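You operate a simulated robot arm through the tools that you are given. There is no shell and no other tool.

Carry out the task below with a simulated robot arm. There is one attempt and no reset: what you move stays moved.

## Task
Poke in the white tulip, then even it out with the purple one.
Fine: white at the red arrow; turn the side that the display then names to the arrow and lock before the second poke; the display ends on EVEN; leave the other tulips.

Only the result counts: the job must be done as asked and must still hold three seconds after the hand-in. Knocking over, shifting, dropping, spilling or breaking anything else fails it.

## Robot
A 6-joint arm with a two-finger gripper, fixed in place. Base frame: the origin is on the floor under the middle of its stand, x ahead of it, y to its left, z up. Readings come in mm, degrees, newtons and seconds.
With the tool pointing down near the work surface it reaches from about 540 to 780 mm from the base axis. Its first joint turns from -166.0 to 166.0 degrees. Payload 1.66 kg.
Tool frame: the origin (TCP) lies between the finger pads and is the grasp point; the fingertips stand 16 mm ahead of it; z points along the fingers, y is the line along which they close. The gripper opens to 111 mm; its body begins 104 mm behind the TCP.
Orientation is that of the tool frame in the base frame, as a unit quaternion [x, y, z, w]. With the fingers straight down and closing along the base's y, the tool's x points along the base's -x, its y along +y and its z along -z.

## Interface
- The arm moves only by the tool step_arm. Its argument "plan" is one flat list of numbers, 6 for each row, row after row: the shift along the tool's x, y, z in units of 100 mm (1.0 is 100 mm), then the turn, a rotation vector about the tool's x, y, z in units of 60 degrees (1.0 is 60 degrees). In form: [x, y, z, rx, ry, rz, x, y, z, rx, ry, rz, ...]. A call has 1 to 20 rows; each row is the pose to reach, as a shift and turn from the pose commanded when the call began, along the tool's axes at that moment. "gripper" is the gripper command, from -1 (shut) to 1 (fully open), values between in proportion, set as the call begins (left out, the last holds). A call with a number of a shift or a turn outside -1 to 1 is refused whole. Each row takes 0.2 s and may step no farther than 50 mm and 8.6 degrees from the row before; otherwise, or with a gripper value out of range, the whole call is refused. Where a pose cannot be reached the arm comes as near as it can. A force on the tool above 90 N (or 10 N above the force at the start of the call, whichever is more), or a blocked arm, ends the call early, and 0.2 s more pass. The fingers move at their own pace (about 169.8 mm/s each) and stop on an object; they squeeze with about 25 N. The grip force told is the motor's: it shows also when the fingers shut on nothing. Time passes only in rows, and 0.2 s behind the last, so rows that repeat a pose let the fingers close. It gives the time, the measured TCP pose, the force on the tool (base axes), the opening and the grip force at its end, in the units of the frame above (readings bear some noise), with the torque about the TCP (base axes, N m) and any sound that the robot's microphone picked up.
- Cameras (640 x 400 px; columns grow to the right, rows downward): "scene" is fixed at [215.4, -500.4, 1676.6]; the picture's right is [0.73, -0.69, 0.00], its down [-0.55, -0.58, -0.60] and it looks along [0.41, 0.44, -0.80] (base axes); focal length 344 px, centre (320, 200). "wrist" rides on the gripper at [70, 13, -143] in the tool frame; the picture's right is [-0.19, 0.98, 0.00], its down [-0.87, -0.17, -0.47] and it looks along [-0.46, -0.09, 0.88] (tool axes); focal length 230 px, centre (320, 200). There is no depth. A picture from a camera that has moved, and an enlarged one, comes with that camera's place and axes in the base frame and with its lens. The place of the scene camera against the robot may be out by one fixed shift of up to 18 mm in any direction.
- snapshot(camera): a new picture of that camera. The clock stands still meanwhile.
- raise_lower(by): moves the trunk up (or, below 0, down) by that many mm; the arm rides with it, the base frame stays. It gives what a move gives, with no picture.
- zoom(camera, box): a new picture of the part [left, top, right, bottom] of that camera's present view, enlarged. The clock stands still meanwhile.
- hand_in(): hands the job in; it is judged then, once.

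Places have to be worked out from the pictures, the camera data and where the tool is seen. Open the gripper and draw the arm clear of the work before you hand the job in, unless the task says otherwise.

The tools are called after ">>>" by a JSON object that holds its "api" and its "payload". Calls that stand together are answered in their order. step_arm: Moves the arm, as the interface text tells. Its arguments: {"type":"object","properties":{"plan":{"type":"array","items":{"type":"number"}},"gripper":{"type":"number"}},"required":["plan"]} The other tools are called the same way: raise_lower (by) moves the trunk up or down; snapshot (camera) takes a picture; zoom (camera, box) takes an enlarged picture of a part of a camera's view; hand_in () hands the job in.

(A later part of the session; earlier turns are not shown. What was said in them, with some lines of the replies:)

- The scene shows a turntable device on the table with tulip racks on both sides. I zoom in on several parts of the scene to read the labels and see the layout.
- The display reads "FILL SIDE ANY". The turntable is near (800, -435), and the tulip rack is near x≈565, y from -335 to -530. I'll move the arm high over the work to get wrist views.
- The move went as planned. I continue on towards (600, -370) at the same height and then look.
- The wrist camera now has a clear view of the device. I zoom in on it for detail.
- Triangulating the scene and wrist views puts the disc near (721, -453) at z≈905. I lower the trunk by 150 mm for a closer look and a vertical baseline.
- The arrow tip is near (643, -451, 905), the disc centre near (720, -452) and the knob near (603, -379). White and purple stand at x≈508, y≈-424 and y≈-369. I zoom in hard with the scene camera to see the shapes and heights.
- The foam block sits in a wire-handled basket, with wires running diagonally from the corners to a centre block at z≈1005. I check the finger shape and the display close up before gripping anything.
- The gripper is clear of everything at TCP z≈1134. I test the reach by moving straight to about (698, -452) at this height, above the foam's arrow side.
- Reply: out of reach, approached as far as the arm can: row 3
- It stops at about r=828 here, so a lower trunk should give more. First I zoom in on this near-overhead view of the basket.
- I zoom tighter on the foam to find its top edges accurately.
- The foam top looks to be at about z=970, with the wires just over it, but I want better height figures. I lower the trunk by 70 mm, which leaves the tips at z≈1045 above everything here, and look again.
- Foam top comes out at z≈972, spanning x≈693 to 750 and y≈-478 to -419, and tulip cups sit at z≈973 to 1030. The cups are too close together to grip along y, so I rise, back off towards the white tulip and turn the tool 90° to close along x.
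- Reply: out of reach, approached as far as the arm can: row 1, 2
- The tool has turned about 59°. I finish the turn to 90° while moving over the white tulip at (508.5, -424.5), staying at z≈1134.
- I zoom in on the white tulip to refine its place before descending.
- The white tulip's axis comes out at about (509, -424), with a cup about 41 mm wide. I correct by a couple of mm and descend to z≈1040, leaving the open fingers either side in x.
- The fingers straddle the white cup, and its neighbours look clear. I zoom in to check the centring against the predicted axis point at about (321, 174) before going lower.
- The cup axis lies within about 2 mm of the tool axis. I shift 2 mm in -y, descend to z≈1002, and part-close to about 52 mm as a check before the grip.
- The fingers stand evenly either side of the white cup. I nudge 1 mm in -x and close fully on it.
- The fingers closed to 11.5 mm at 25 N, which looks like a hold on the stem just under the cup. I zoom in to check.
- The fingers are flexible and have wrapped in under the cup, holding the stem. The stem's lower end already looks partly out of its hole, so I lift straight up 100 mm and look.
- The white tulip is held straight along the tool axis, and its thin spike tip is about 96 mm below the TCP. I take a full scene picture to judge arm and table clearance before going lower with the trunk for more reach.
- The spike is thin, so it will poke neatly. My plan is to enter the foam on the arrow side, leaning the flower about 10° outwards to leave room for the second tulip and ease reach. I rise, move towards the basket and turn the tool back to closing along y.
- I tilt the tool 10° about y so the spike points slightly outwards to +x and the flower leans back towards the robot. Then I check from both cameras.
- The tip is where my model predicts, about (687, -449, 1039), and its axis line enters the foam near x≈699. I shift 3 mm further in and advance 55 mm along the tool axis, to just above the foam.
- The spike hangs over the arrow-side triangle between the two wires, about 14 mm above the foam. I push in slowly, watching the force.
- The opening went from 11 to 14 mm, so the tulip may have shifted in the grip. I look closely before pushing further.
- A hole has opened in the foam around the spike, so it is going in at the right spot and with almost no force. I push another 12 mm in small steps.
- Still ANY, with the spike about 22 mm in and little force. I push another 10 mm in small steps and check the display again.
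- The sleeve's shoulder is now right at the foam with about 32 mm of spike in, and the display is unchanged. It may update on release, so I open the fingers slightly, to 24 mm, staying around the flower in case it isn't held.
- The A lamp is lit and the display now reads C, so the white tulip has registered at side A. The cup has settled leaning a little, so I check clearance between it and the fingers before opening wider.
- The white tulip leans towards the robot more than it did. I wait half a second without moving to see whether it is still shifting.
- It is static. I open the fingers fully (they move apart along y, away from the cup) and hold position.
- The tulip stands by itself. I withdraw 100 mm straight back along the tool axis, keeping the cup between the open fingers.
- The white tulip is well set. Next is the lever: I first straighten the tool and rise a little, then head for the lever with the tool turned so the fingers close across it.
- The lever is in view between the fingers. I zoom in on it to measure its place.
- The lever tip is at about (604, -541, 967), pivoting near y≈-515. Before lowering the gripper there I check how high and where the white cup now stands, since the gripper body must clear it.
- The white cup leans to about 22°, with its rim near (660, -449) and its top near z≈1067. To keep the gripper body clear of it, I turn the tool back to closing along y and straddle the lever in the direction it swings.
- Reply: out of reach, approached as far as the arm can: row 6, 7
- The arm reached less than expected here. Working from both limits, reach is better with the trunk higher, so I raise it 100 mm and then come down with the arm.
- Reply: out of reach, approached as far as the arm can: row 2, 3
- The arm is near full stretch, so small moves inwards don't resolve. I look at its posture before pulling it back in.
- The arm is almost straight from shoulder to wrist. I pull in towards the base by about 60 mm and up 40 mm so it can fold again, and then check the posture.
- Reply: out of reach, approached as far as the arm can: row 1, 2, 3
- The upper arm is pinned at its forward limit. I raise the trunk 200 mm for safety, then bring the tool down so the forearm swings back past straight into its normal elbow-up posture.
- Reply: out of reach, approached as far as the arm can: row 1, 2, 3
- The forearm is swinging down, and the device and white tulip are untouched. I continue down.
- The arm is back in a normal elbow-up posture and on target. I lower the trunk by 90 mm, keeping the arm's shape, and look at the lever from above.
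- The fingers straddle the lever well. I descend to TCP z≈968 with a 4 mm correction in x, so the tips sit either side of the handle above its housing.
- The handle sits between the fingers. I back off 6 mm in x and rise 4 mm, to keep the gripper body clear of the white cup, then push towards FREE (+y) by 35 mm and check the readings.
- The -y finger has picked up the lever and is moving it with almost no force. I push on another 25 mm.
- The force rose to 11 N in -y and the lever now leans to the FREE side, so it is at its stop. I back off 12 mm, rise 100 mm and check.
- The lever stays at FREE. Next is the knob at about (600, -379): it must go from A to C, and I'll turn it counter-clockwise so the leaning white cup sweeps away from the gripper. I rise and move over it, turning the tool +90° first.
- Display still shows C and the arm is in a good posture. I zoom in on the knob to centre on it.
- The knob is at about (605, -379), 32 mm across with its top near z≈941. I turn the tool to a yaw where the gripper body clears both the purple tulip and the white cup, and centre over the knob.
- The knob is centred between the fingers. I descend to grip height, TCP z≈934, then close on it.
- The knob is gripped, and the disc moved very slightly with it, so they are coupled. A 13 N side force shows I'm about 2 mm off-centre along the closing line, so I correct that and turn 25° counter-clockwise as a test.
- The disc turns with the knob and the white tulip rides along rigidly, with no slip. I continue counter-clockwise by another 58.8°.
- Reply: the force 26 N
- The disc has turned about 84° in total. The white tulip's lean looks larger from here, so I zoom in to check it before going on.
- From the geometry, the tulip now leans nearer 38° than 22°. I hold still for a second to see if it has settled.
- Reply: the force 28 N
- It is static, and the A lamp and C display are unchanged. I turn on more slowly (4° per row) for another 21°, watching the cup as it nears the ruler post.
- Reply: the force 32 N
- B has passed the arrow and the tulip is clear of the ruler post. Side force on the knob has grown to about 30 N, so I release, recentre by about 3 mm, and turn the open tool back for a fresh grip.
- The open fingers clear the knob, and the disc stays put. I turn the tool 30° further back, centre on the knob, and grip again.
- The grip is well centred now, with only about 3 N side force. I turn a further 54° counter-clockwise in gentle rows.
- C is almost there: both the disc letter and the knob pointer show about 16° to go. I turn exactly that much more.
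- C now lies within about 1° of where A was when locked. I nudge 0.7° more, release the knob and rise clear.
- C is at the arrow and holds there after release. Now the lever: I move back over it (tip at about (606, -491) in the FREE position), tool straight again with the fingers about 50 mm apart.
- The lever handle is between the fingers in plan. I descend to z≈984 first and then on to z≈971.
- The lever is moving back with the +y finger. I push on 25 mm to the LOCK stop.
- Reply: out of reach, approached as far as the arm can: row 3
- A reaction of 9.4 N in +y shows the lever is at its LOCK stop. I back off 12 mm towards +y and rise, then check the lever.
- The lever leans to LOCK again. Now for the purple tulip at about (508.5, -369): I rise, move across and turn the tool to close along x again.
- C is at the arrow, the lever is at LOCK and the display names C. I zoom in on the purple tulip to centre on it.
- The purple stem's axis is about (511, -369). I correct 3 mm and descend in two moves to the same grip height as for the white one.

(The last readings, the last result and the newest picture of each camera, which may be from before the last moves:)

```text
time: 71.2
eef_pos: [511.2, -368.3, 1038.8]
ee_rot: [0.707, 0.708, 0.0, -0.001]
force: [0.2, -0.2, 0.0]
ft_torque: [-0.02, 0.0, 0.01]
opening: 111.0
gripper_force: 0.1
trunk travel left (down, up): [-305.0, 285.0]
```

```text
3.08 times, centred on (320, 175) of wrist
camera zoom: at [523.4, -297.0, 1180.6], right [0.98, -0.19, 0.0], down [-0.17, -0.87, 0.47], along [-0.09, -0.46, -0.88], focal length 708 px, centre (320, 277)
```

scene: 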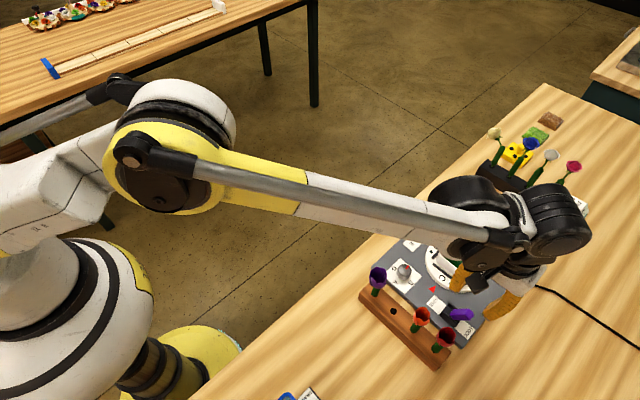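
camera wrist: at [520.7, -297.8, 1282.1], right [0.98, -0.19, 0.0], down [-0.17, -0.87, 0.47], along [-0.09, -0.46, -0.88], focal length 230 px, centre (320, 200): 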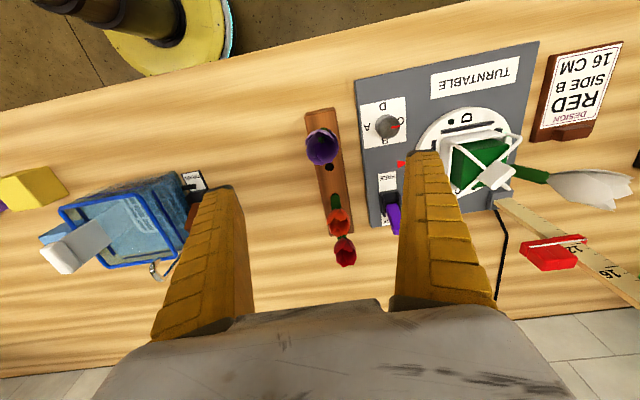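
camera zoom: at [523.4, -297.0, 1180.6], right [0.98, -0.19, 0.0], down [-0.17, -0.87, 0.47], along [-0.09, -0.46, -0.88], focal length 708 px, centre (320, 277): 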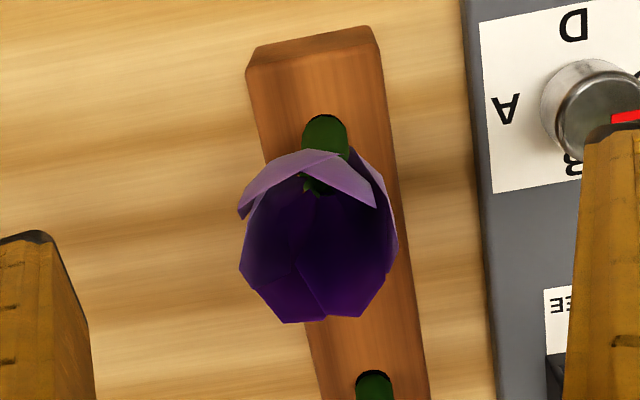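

Centred in x; I shift 2 mm in -y as with the white one, and descend the last 36 mm, then part-close to check.

>>> {"api": "step_arm", "payload": {"plan": [-0.02, 0, 0.2, 0, 0, 0, -0.02, 0, 0.36, 0, 0, 0, -0.02, 0, 0.36, 0, 0, 0]}}

>>> {"api": "step_arm", "payload": {"plan": [0, 0, 0, 0, 0, 0, 0, 0, 0, 0, 0, 0], "gripper": -0.03}}

>>> {"api": "snapshot", "payload": {"camera": "wrist"}}

```text
time: 72.0
eef_pos: [510.4, -370.3, 1002.4]
ee_rot: [0.707, 0.708, -0.001, -0.002]
force: [-0.3, -0.1, -0.7]
ft_torque: [-0.01, -0.01, 0.02]
opening: 110.9
gripper_force: 0.1
trunk travel left (down, up): [-305.0, 285.0]
```

```text
time: 72.6
eef_pos: [511.0, -371.2, 1001.2]
ee_rot: [0.707, 0.708, 0.0, -0.001]
force: [0.5, 0.3, 0.2]
ft_torque: [-0.02, 0.0, -0.01]
opening: 56.1
gripper_force: 1.7
trunk travel left (down, up): [-305.0, 285.0]
```

```text
taken
camera wrist: at [523.4, -299.1, 1144.2], right [0.98, -0.19, 0.0], down [-0.17, -0.87, 0.47], along [-0.09, -0.46, -0.88], focal length 230 px, centre (320, 200)
```

wrist: 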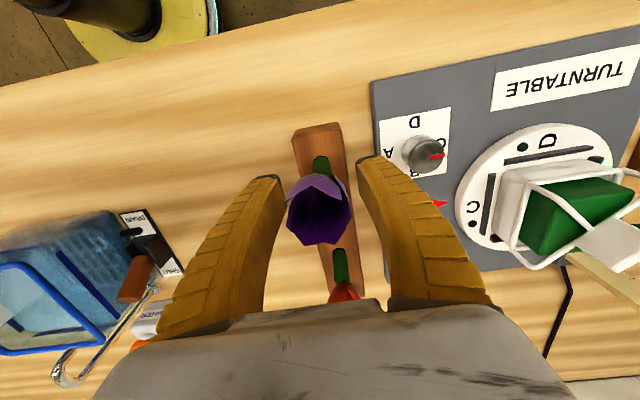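

This matches the white pre-grip view. I close fully on the purple tulip.

>>> {"api": "step_arm", "payload": {"plan": [0, -0.007, 0, 0, 0, 0, 0, -0.007, 0, 0, 0, 0, 0, -0.007, 0, 0, 0, 0, 0, -0.007, 0, 0, 0, 0], "gripper": -1}}

>>> {"api": "step_arm", "payload": {"plan": [0, 0, -0.1, 0, 0, 0, 0, 0, -0.3, 0, 0, 0, 0, 0, -0.6, 0, 0, 0, 0, 0, -0.9, 0, 0, 0, 0, 0, -1.0, 0, 0, 0]}}

>>> {"api": "zoom", "payload": {"camera": "wrist", "box": [240, 100, 400, 270]}}

>>> {"api": "zoom", "payload": {"camera": "scene", "box": [340, 190, 480, 340]}}

```text
time: 73.6
eef_pos: [509.5, -370.4, 1002.6]
ee_rot: [0.707, 0.707, 0.0, -0.001]
force: [-0.7, 0.3, 0.6]
ft_torque: [0.02, 0.0, -0.02]
opening: 12.2
gripper_force: 24.7
trunk travel left (down, up): [-305.0, 285.0]
```

```text
time: 74.8
eef_pos: [509.8, -368.5, 1102.0]
ee_rot: [0.707, 0.708, 0.001, -0.001]
force: [0.2, -0.2, 0.0]
ft_torque: [0.01, 0.0, 0.01]
opening: 12.0
gripper_force: 24.8
trunk travel left (down, up): [-305.0, 285.0]
```

```text
2.35 times, centred on (320, 185) of wrist
camera zoom: at [522.7, -298.4, 1245.0], right [0.98, -0.19, 0.0], down [-0.17, -0.87, 0.47], along [-0.09, -0.46, -0.88], focal length 541 px, centre (320, 235)
```

zoom: 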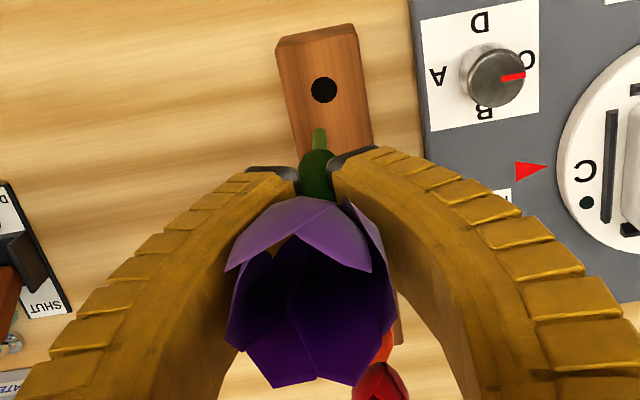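

```text
2.67 times, centred on (410, 265) of scene
camera zoom: at [215.4, -500.4, 1676.6], right [0.73, -0.69, 0.0], down [-0.55, -0.58, -0.6], along [0.41, 0.44, -0.8], focal length 919 px, centre (80, 27)
```

zoom: 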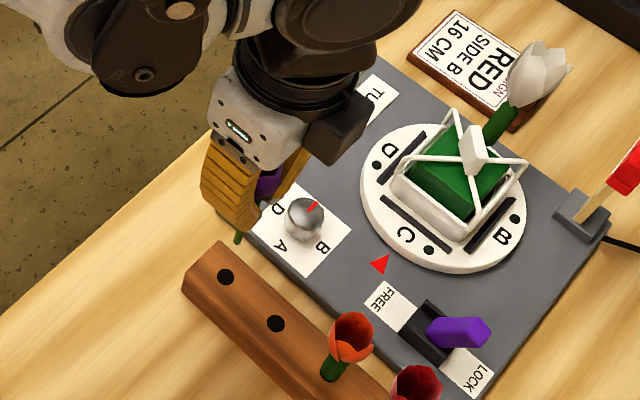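

The purple tulip is out cleanly, held straight like the white one, and the rack hasn't moved. I carry it up and over towards the basket, turning the tool back to closing along y.

>>> {"api": "step_arm", "payload": {"plan": [-0.06, 0.1, -0.15, 0, 0, -0.14, -0.14, 0.22, -0.3, 0, 0, -0.28, -0.23, 0.36, -0.3, 0, 0, -0.42, -0.32, 0.5, -0.3, 0, 0, -0.56, -0.41, 0.64, -0.3, 0, 0, -0.7, -0.5, 0.78, -0.3, 0, 0, -0.84, -0.6, 0.9, -0.3, 0, 0, -0.98]}}

>>> {"api": "step_arm", "payload": {"plan": [-0.13, 0.02, 0, 0, 0, -0.13, -0.27, 0.04, 0, 0, 0, -0.26, -0.4, 0.07, 0, 0, 0, -0.39, -0.531, 0.088, 0, 0, 0, -0.52]}}

>>> {"api": "step_arm", "payload": {"plan": [-0.05, 0, 0, 0, -0.05, 0, -0.1, 0, 0, 0, -0.1, 0, -0.1, 0, 0, 0, -0.1, 0]}}

>>> {"api": "zoom", "payload": {"camera": "scene", "box": [400, 180, 540, 310]}}

>>> {"api": "snapshot", "payload": {"camera": "wrist"}}

```text
time: 76.4
eef_pos: [600.1, -430.9, 1132.8]
ee_rot: [0.267, 0.964, 0.0, -0.001]
force: [0.3, -0.1, -0.5]
ft_torque: [0.01, 0.0, -0.03]
opening: 12.2
gripper_force: 24.8
trunk travel left (down, up): [-305.0, 285.0]
```

```text
time: 77.4
eef_pos: [650.6, -449.1, 1132.5]
ee_rot: [-0.002, 1.0, 0.0, 0.0]
force: [-0.2, -0.5, -0.9]
ft_torque: [0.02, -0.03, 0.01]
opening: 11.9
gripper_force: 25.3
trunk travel left (down, up): [-305.0, 285.0]
```

```text
time: 78.2
eef_pos: [659.9, -449.6, 1131.8]
ee_rot: [0.0, 0.999, 0.001, 0.051]
force: [0.3, 0.1, -0.7]
ft_torque: [0.0, -0.01, 0.01]
opening: 11.7
gripper_force: 25.0
trunk travel left (down, up): [-305.0, 285.0]
```

```text
3.08 times, centred on (470, 245) of scene
camera zoom: at [215.4, -500.4, 1676.6], right [0.73, -0.69, 0.0], down [-0.55, -0.58, -0.6], along [0.41, 0.44, -0.8], focal length 1060 px, centre (-142, 62)
```

zoom: 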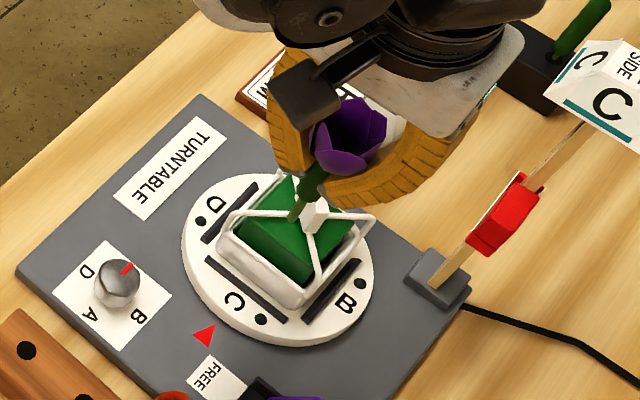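

```text
taken
camera wrist: at [575.3, -435.3, 1266.4], right [0.19, 0.98, 0.02], down [0.81, -0.17, 0.56], along [0.55, -0.09, -0.83], focal length 230 px, centre (320, 200)
```

wrist: 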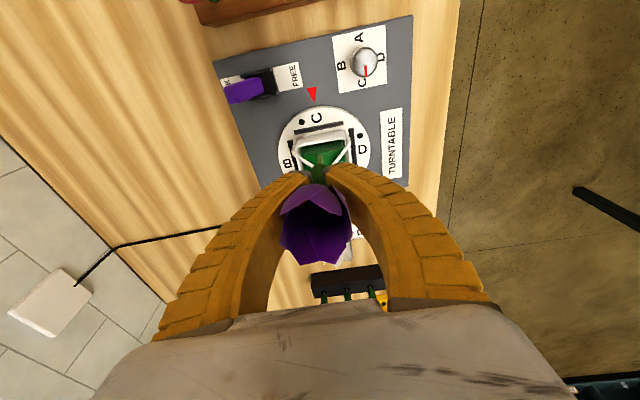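

The purple tip is where predicted, about (670, -449, 1040). I move 25 mm further in x and then advance along the axis to about 13 mm above the foam on the arrow (C) side.

>>> {"api": "step_arm", "payload": {"plan": [-0.13, 0, 0.013, 0, 0, 0, -0.249, 0, 0.026, 0, 0, 0, -0.249, 0, 0.176, 0, 0, 0, -0.249, 0, 0.326, 0, 0, 0, -0.249, 0, 0.476, 0, 0, 0, -0.249, 0, 0.576, 0, 0, 0]}}

>>> {"api": "zoom", "payload": {"camera": "wrist", "box": [270, 90, 370, 200]}}

>>> {"api": "zoom", "payload": {"camera": "scene", "box": [430, 210, 520, 290]}}

```text
time: 79.6
eef_pos: [690.7, -450.3, 1075.9]
ee_rot: [0.0, 0.999, 0.001, 0.052]
force: [-0.4, 0.0, 0.8]
ft_torque: [-0.03, -0.03, -0.01]
opening: 12.1
gripper_force: 24.9
trunk travel left (down, up): [-305.0, 285.0]
```

```text
3.64 times, centred on (320, 145) of wrist
camera zoom: at [606.4, -435.3, 1211.3], right [0.19, 0.98, 0.02], down [0.81, -0.17, 0.56], along [0.55, -0.09, -0.83], focal length 837 px, centre (320, 400)
```

zoom: 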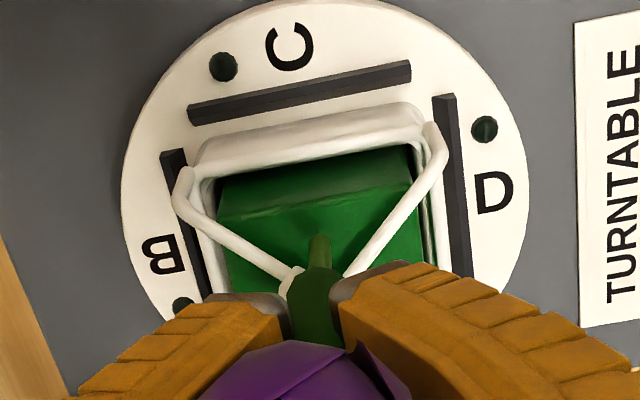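

```text
5.00 times, centred on (475, 250) of scene
camera zoom: at [215.4, -500.4, 1676.6], right [0.73, -0.69, 0.0], down [-0.55, -0.58, -0.6], along [0.41, 0.44, -0.8], focal length 1722 px, centre (-455, -50)
```

zoom: 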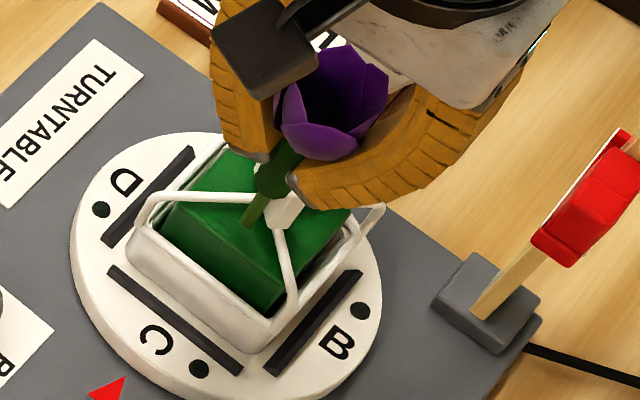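

The view matches the white tulip's position just before its poke, now over side C. I push in slowly by 24 mm.

>>> {"api": "step_arm", "payload": {"plan": [0, 0, 0.05, 0, 0, 0, 0, 0, 0.1, 0, 0, 0, 0, 0, 0.15, 0, 0, 0, 0, 0, 0.2, 0, 0, 0, 0, 0, 0.24, 0, 0, 0]}}

>>> {"api": "zoom", "payload": {"camera": "scene", "box": [430, 210, 520, 290]}}

>>> {"api": "zoom", "payload": {"camera": "wrist", "box": [260, 100, 380, 240]}}

```text
time: 80.8
eef_pos: [694.4, -449.6, 1053.0]
ee_rot: [-0.001, 0.999, 0.001, 0.052]
force: [0.0, -0.2, 1.2]
ft_torque: [0.01, -0.03, -0.03]
opening: 11.7
gripper_force: 24.6
trunk travel left (down, up): [-305.0, 285.0]
```

```text
5.00 times, centred on (475, 250) of scene
camera zoom: at [215.4, -500.4, 1676.6], right [0.73, -0.69, 0.0], down [-0.55, -0.58, -0.6], along [0.41, 0.44, -0.8], focal length 1722 px, centre (-455, -50)
```

zoom: 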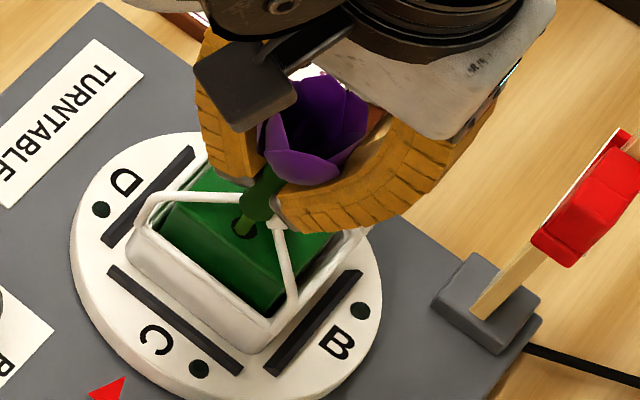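

```text
2.86 times, centred on (320, 170) of wrist
camera zoom: at [608.9, -435.0, 1187.7], right [0.19, 0.98, 0.02], down [0.81, -0.17, 0.56], along [0.55, -0.09, -0.83], focal length 657 px, centre (320, 286)
```

zoom: 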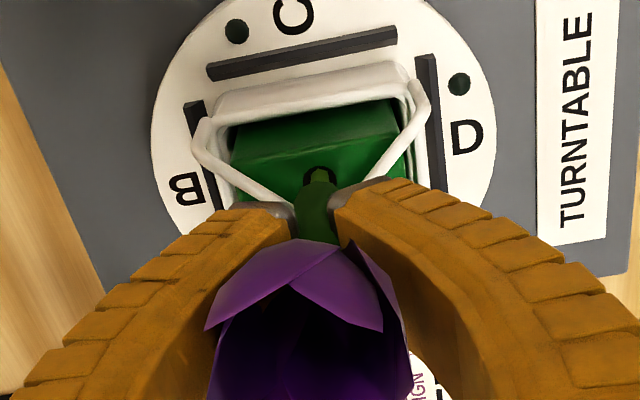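

The hole has opened and the purple spike is going in with about 1 N, with no change in the grip. I push another 22 mm in small steps.

>>> {"api": "step_arm", "payload": {"plan": [0, 0, 0.04, 0, 0, 0, 0, 0, 0.08, 0, 0, 0, 0, 0, 0.12, 0, 0, 0, 0, 0, 0.16, 0, 0, 0, 0, 0, 0.2, 0, 0, 0, 0, 0, 0.22, 0, 0, 0]}}

>>> {"api": "zoom", "payload": {"camera": "scene", "box": [430, 190, 600, 300]}}

>>> {"api": "zoom", "payload": {"camera": "wrist", "box": [260, 100, 380, 240]}}

```text
time: 82.2
eef_pos: [694.6, -448.7, 1033.1]
ee_rot: [0.0, 0.999, -0.001, 0.053]
force: [0.7, -0.2, 19.0]
ft_torque: [-0.01, -0.25, 0.0]
opening: 12.2
gripper_force: 25.4
trunk travel left (down, up): [-305.0, 285.0]
```

```text
3.64 times, centred on (515, 245) of scene
camera zoom: at [215.4, -500.4, 1676.6], right [0.73, -0.69, 0.0], down [-0.55, -0.58, -0.6], along [0.41, 0.44, -0.8], focal length 1253 px, centre (-389, 36)
```

zoom: 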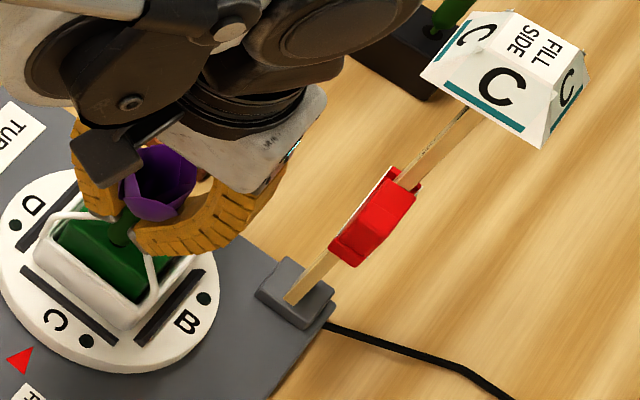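

```text
2.86 times, centred on (320, 170) of wrist
camera zoom: at [609.8, -434.6, 1167.9], right [0.19, 0.98, 0.02], down [0.81, -0.17, 0.56], along [0.55, -0.09, -0.83], focal length 657 px, centre (320, 286)
```

zoom: 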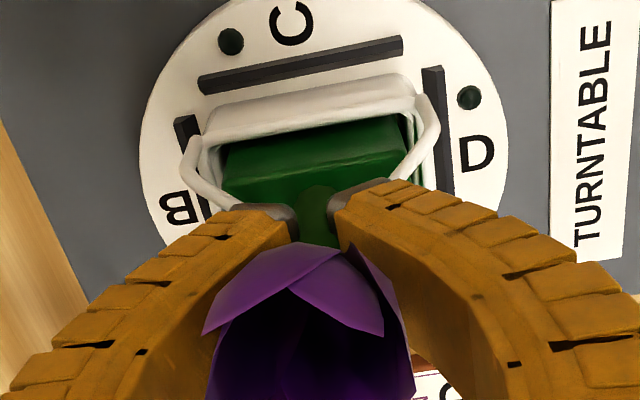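

The push force rose to 19 N, so the sleeve's shoulder is seated on the foam. I ease back 1.5 mm to relax the load, then open the fingers slightly.

>>> {"api": "step_arm", "payload": {"plan": [0, 0, -0.015, 0, 0, 0, 0, 0, -0.015, 0, 0, 0]}}

>>> {"api": "step_arm", "payload": {"plan": [0, 0, 0, 0, 0, 0, 0, 0, 0, 0, 0, 0, 0, 0, 0, 0, 0, 0], "gripper": -0.57}}

>>> {"api": "zoom", "payload": {"camera": "scene", "box": [430, 190, 600, 300]}}

>>> {"api": "zoom", "payload": {"camera": "wrist", "box": [240, 100, 400, 260]}}

```text
time: 82.8
eef_pos: [694.3, -448.8, 1034.4]
ee_rot: [-0.001, 0.999, 0.001, 0.052]
force: [-1.1, -0.1, 12.9]
ft_torque: [-0.01, 0.01, -0.01]
opening: 12.4
gripper_force: 25.2
trunk travel left (down, up): [-305.0, 285.0]
```

```text
time: 83.6
eef_pos: [695.9, -449.4, 1033.0]
ee_rot: [-0.001, 0.999, 0.001, 0.051]
force: [0.1, 0.3, -0.1]
ft_torque: [0.0, 0.0, -0.03]
opening: 26.7
gripper_force: 2.2
trunk travel left (down, up): [-305.0, 285.0]
```

```text
3.64 times, centred on (515, 245) of scene
camera zoom: at [215.4, -500.4, 1676.6], right [0.73, -0.69, 0.0], down [-0.55, -0.58, -0.6], along [0.41, 0.44, -0.8], focal length 1253 px, centre (-389, 36)
```

zoom: 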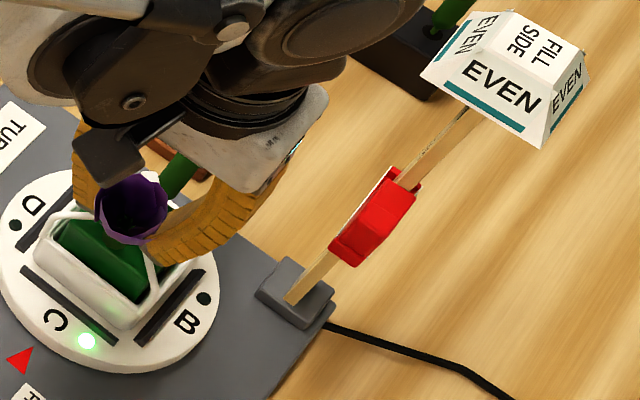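

```text
2.50 times, centred on (320, 180) of wrist
camera zoom: at [610.9, -435.1, 1167.7], right [0.19, 0.98, 0.02], down [0.81, -0.17, 0.56], along [0.55, -0.09, -0.83], focal length 575 px, centre (320, 250)
```

zoom: 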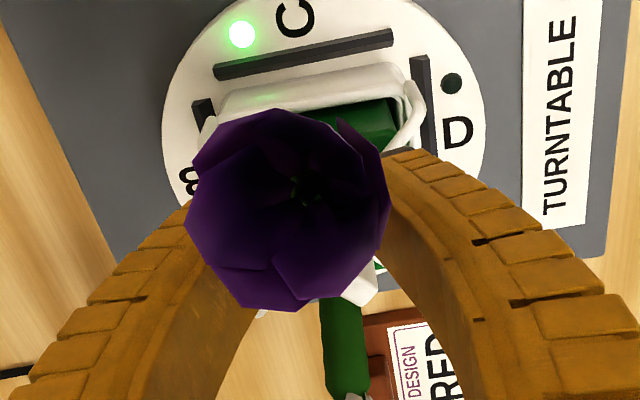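

The display reads EVEN and the C lamp is lit. I open fully, then withdraw straight back along the tool axis.

>>> {"api": "step_arm", "payload": {"plan": [0, 0, 0, 0, 0, 0, 0, 0, 0, 0, 0, 0, 0, 0, 0, 0, 0, 0], "gripper": 1}}

>>> {"api": "snapshot", "payload": {"camera": "wrist"}}

>>> {"api": "step_arm", "payload": {"plan": [0, 0, -0.2, 0, 0, 0, 0, 0, -0.5, 0, 0, 0, 0, 0, -0.8, 0, 0, 0, 0, 0, -1.0, 0, 0, 0]}}

>>> {"api": "snapshot", "payload": {"camera": "wrist"}}

>>> {"api": "zoom", "payload": {"camera": "scene", "box": [410, 190, 600, 310]}}

```text
time: 84.4
eef_pos: [696.5, -449.5, 1033.3]
ee_rot: [-0.001, 0.999, 0.0, 0.052]
force: [-0.3, -0.6, -0.3]
ft_torque: [-0.02, 0.0, 0.02]
opening: 110.9
gripper_force: 0.0
trunk travel left (down, up): [-305.0, 285.0]
```

```text
taken
camera wrist: at [611.1, -435.2, 1167.6], right [0.19, 0.98, 0.02], down [0.81, -0.17, 0.56], along [0.55, -0.09, -0.83], focal length 230 px, centre (320, 200)
```

wrist: 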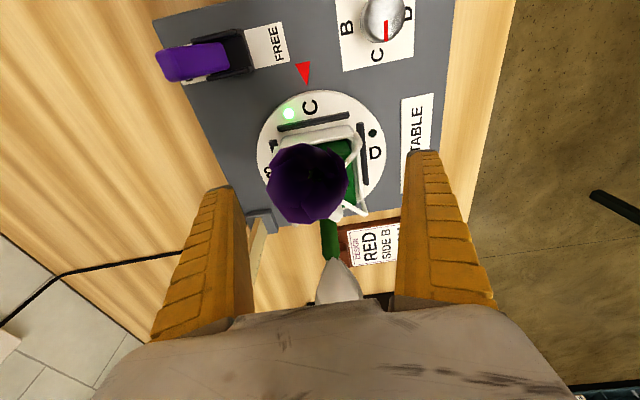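

```text
time: 85.4
eef_pos: [685.6, -450.3, 1133.1]
ee_rot: [0.0, 0.999, 0.001, 0.051]
force: [-0.5, -0.6, 0.0]
ft_torque: [0.02, -0.05, -0.02]
opening: 111.1
gripper_force: 0.0
trunk travel left (down, up): [-305.0, 285.0]
```

```text
taken
camera wrist: at [600.8, -435.0, 1267.4], right [0.19, 0.98, 0.02], down [0.81, -0.17, 0.56], along [0.55, -0.09, -0.83], focal length 230 px, centre (320, 200)
```

wrist: 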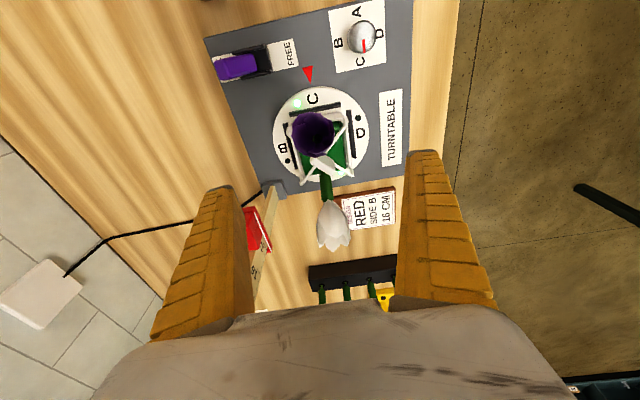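

```text
3.33 times, centred on (505, 250) of scene
camera zoom: at [215.4, -500.4, 1676.6], right [0.73, -0.69, 0.0], down [-0.55, -0.58, -0.6], along [0.41, 0.44, -0.8], focal length 1148 px, centre (-297, 33)
```

zoom: 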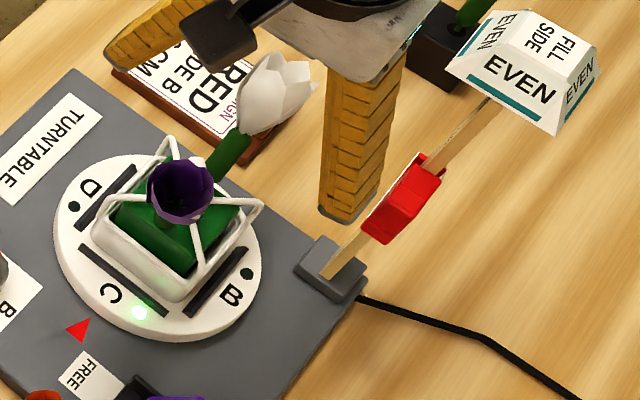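

Both tulips stand and the display holds EVEN. I straighten the tool and draw the arm up and back, well clear of the work.

>>> {"api": "step_arm", "payload": {"plan": [0.05, 0, -0.3, 0, 0.05, 0, 0.15, 0.05, -0.6, 0, 0.1, 0, 0.5, 0.2, -0.9, 0, 0.1, 0, 0.8, 0.4, -1.0, 0, 0.1, 0, 1.0, 0.6, -1.0, 0, 0.1, 0]}}

>>> {"api": "step_arm", "payload": {"plan": [0.3, 0.3, 0, 0, 0, 0, 0.6, 0.6, 0, 0, 0, 0, 0.9, 0.9, 0, 0, 0, 0, 1.0, 1.0, 0, 0, 0, 0]}}

>>> {"api": "snapshot", "payload": {"camera": "scene"}}

>>> {"api": "zoom", "payload": {"camera": "scene", "box": [350, 190, 600, 370]}}

```text
time: 86.6
eef_pos: [573.5, -389.6, 1221.9]
ee_rot: [-0.001, 1.0, 0.001, -0.001]
force: [-0.7, 0.9, 0.5]
ft_torque: [-0.04, -0.04, 0.02]
opening: 111.1
gripper_force: 0.1
trunk travel left (down, up): [-305.0, 285.0]
```

```text
time: 87.6
eef_pos: [475.5, -288.9, 1221.3]
ee_rot: [-0.002, 1.0, 0.0, -0.001]
force: [0.5, 0.3, 0.4]
ft_torque: [-0.04, 0.05, 0.02]
opening: 110.9
gripper_force: 0.0
trunk travel left (down, up): [-305.0, 285.0]
```

```text
taken
```

scene: 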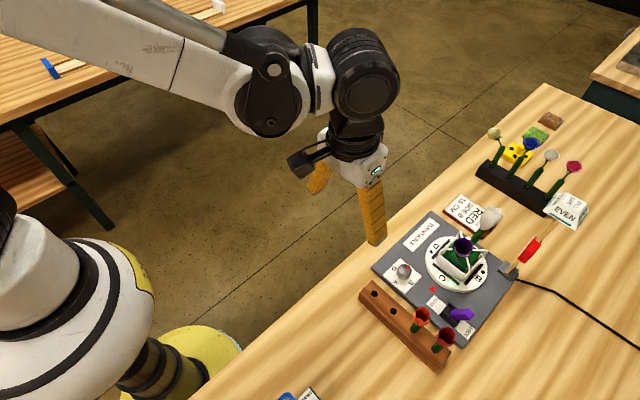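

```text
2.22 times, centred on (475, 280) of scene
camera zoom: at [215.4, -500.4, 1676.6], right [0.73, -0.69, 0.0], down [-0.55, -0.58, -0.6], along [0.41, 0.44, -0.8], focal length 766 px, centre (-24, 22)
```

zoom: 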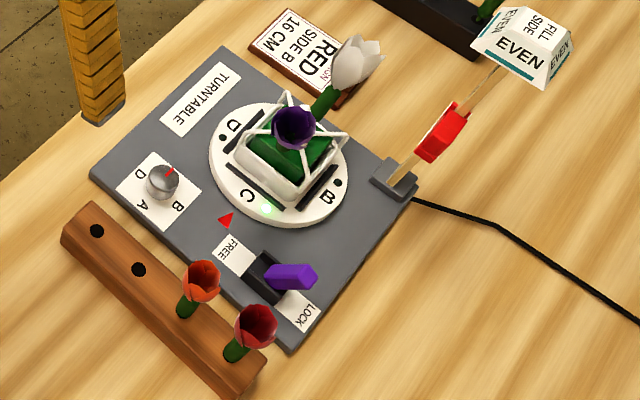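

Everything is as asked: white at A, C locked at the arrow with purple, display on EVEN, and the orange and red tulips untouched. I wait about 2 s and compare, to be sure it holds.

>>> {"api": "step_arm", "payload": {"plan": [0.1, 0.1, 0, 0, 0, 0, 0.2, 0.2, 0, 0, 0, 0, 0.2, 0.2, 0, 0, 0, 0, 0.2, 0.2, 0, 0, 0, 0, 0.2, 0.2, 0, 0, 0, 0, 0.2, 0.2, 0, 0, 0, 0, 0.2, 0.2, 0, 0, 0, 0, 0.2, 0.2, 0, 0, 0, 0, 0.2, 0.2, 0, 0, 0, 0, 0.2, 0.2, 0, 0, 0, 0]}}

>>> {"api": "zoom", "payload": {"camera": "scene", "box": [425, 195, 515, 295]}}

>>> {"api": "zoom", "payload": {"camera": "scene", "box": [350, 190, 600, 370]}}

```text
time: 89.8
eef_pos: [455.4, -269.3, 1221.4]
ee_rot: [-0.001, 1.0, 0.001, -0.001]
force: [-0.7, -0.9, -0.1]
ft_torque: [0.0, 0.0, -0.02]
opening: 111.0
gripper_force: 0.0
trunk travel left (down, up): [-305.0, 285.0]
```

```text
4.00 times, centred on (470, 245) of scene
camera zoom: at [215.4, -500.4, 1676.6], right [0.73, -0.69, 0.0], down [-0.55, -0.58, -0.6], along [0.41, 0.44, -0.8], focal length 1378 px, centre (-280, 20)
```

zoom: 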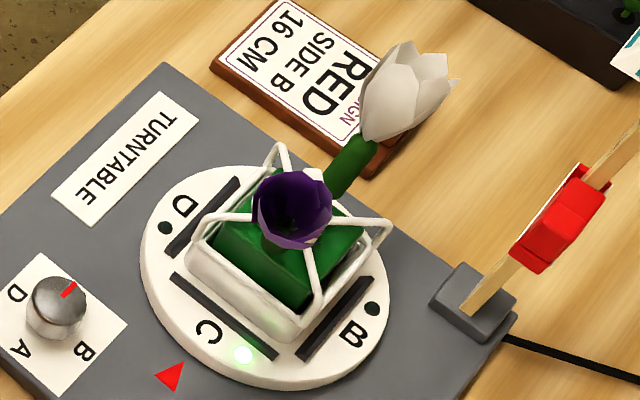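

```text
2.22 times, centred on (475, 280) of scene
camera zoom: at [215.4, -500.4, 1676.6], right [0.73, -0.69, 0.0], down [-0.55, -0.58, -0.6], along [0.41, 0.44, -0.8], focal length 766 px, centre (-24, 22)
```

zoom: 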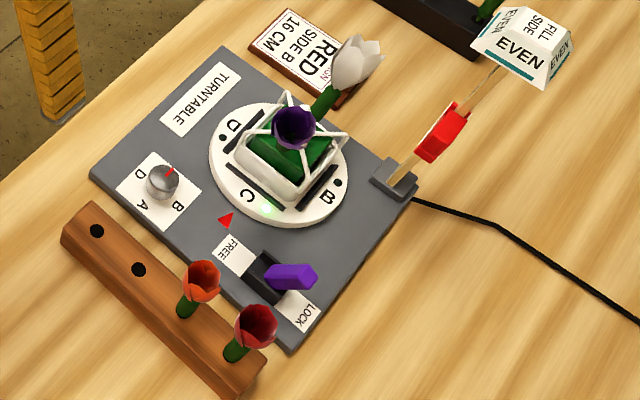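

Nothing has moved after two more seconds. The display reads EVEN, the lever is at LOCK, both tulips stand, the gripper is open and the arm is clear, so I hand the job in.

>>> {"api": "hand_in", "payload": {}}

```text
The job is handed in.
```

I handed the job in with the display on EVEN, and nothing moved in the last two seconds I watched before handing in.

- **White tulip:** I poked it in at the red arrow on side A. The A lamp lit and the display then named C.
- **Turn and lock:** I moved the lever to FREE, turned the knob until C was at the arrow, and put the lever back to LOCK before the second poke.
- **Purple tulip:** I poked it in on side C at the arrow. The C lamp lit and the display changed to EVEN.
- **Other tulips:** The orange and red tulips were not touched, and nothing else looked knocked or shifted.

Both tulips lean outwards. I put them in with a slight tilt and they sagged further when released. The white one leaned more while the table turned, to roughly 35°, then stayed still.
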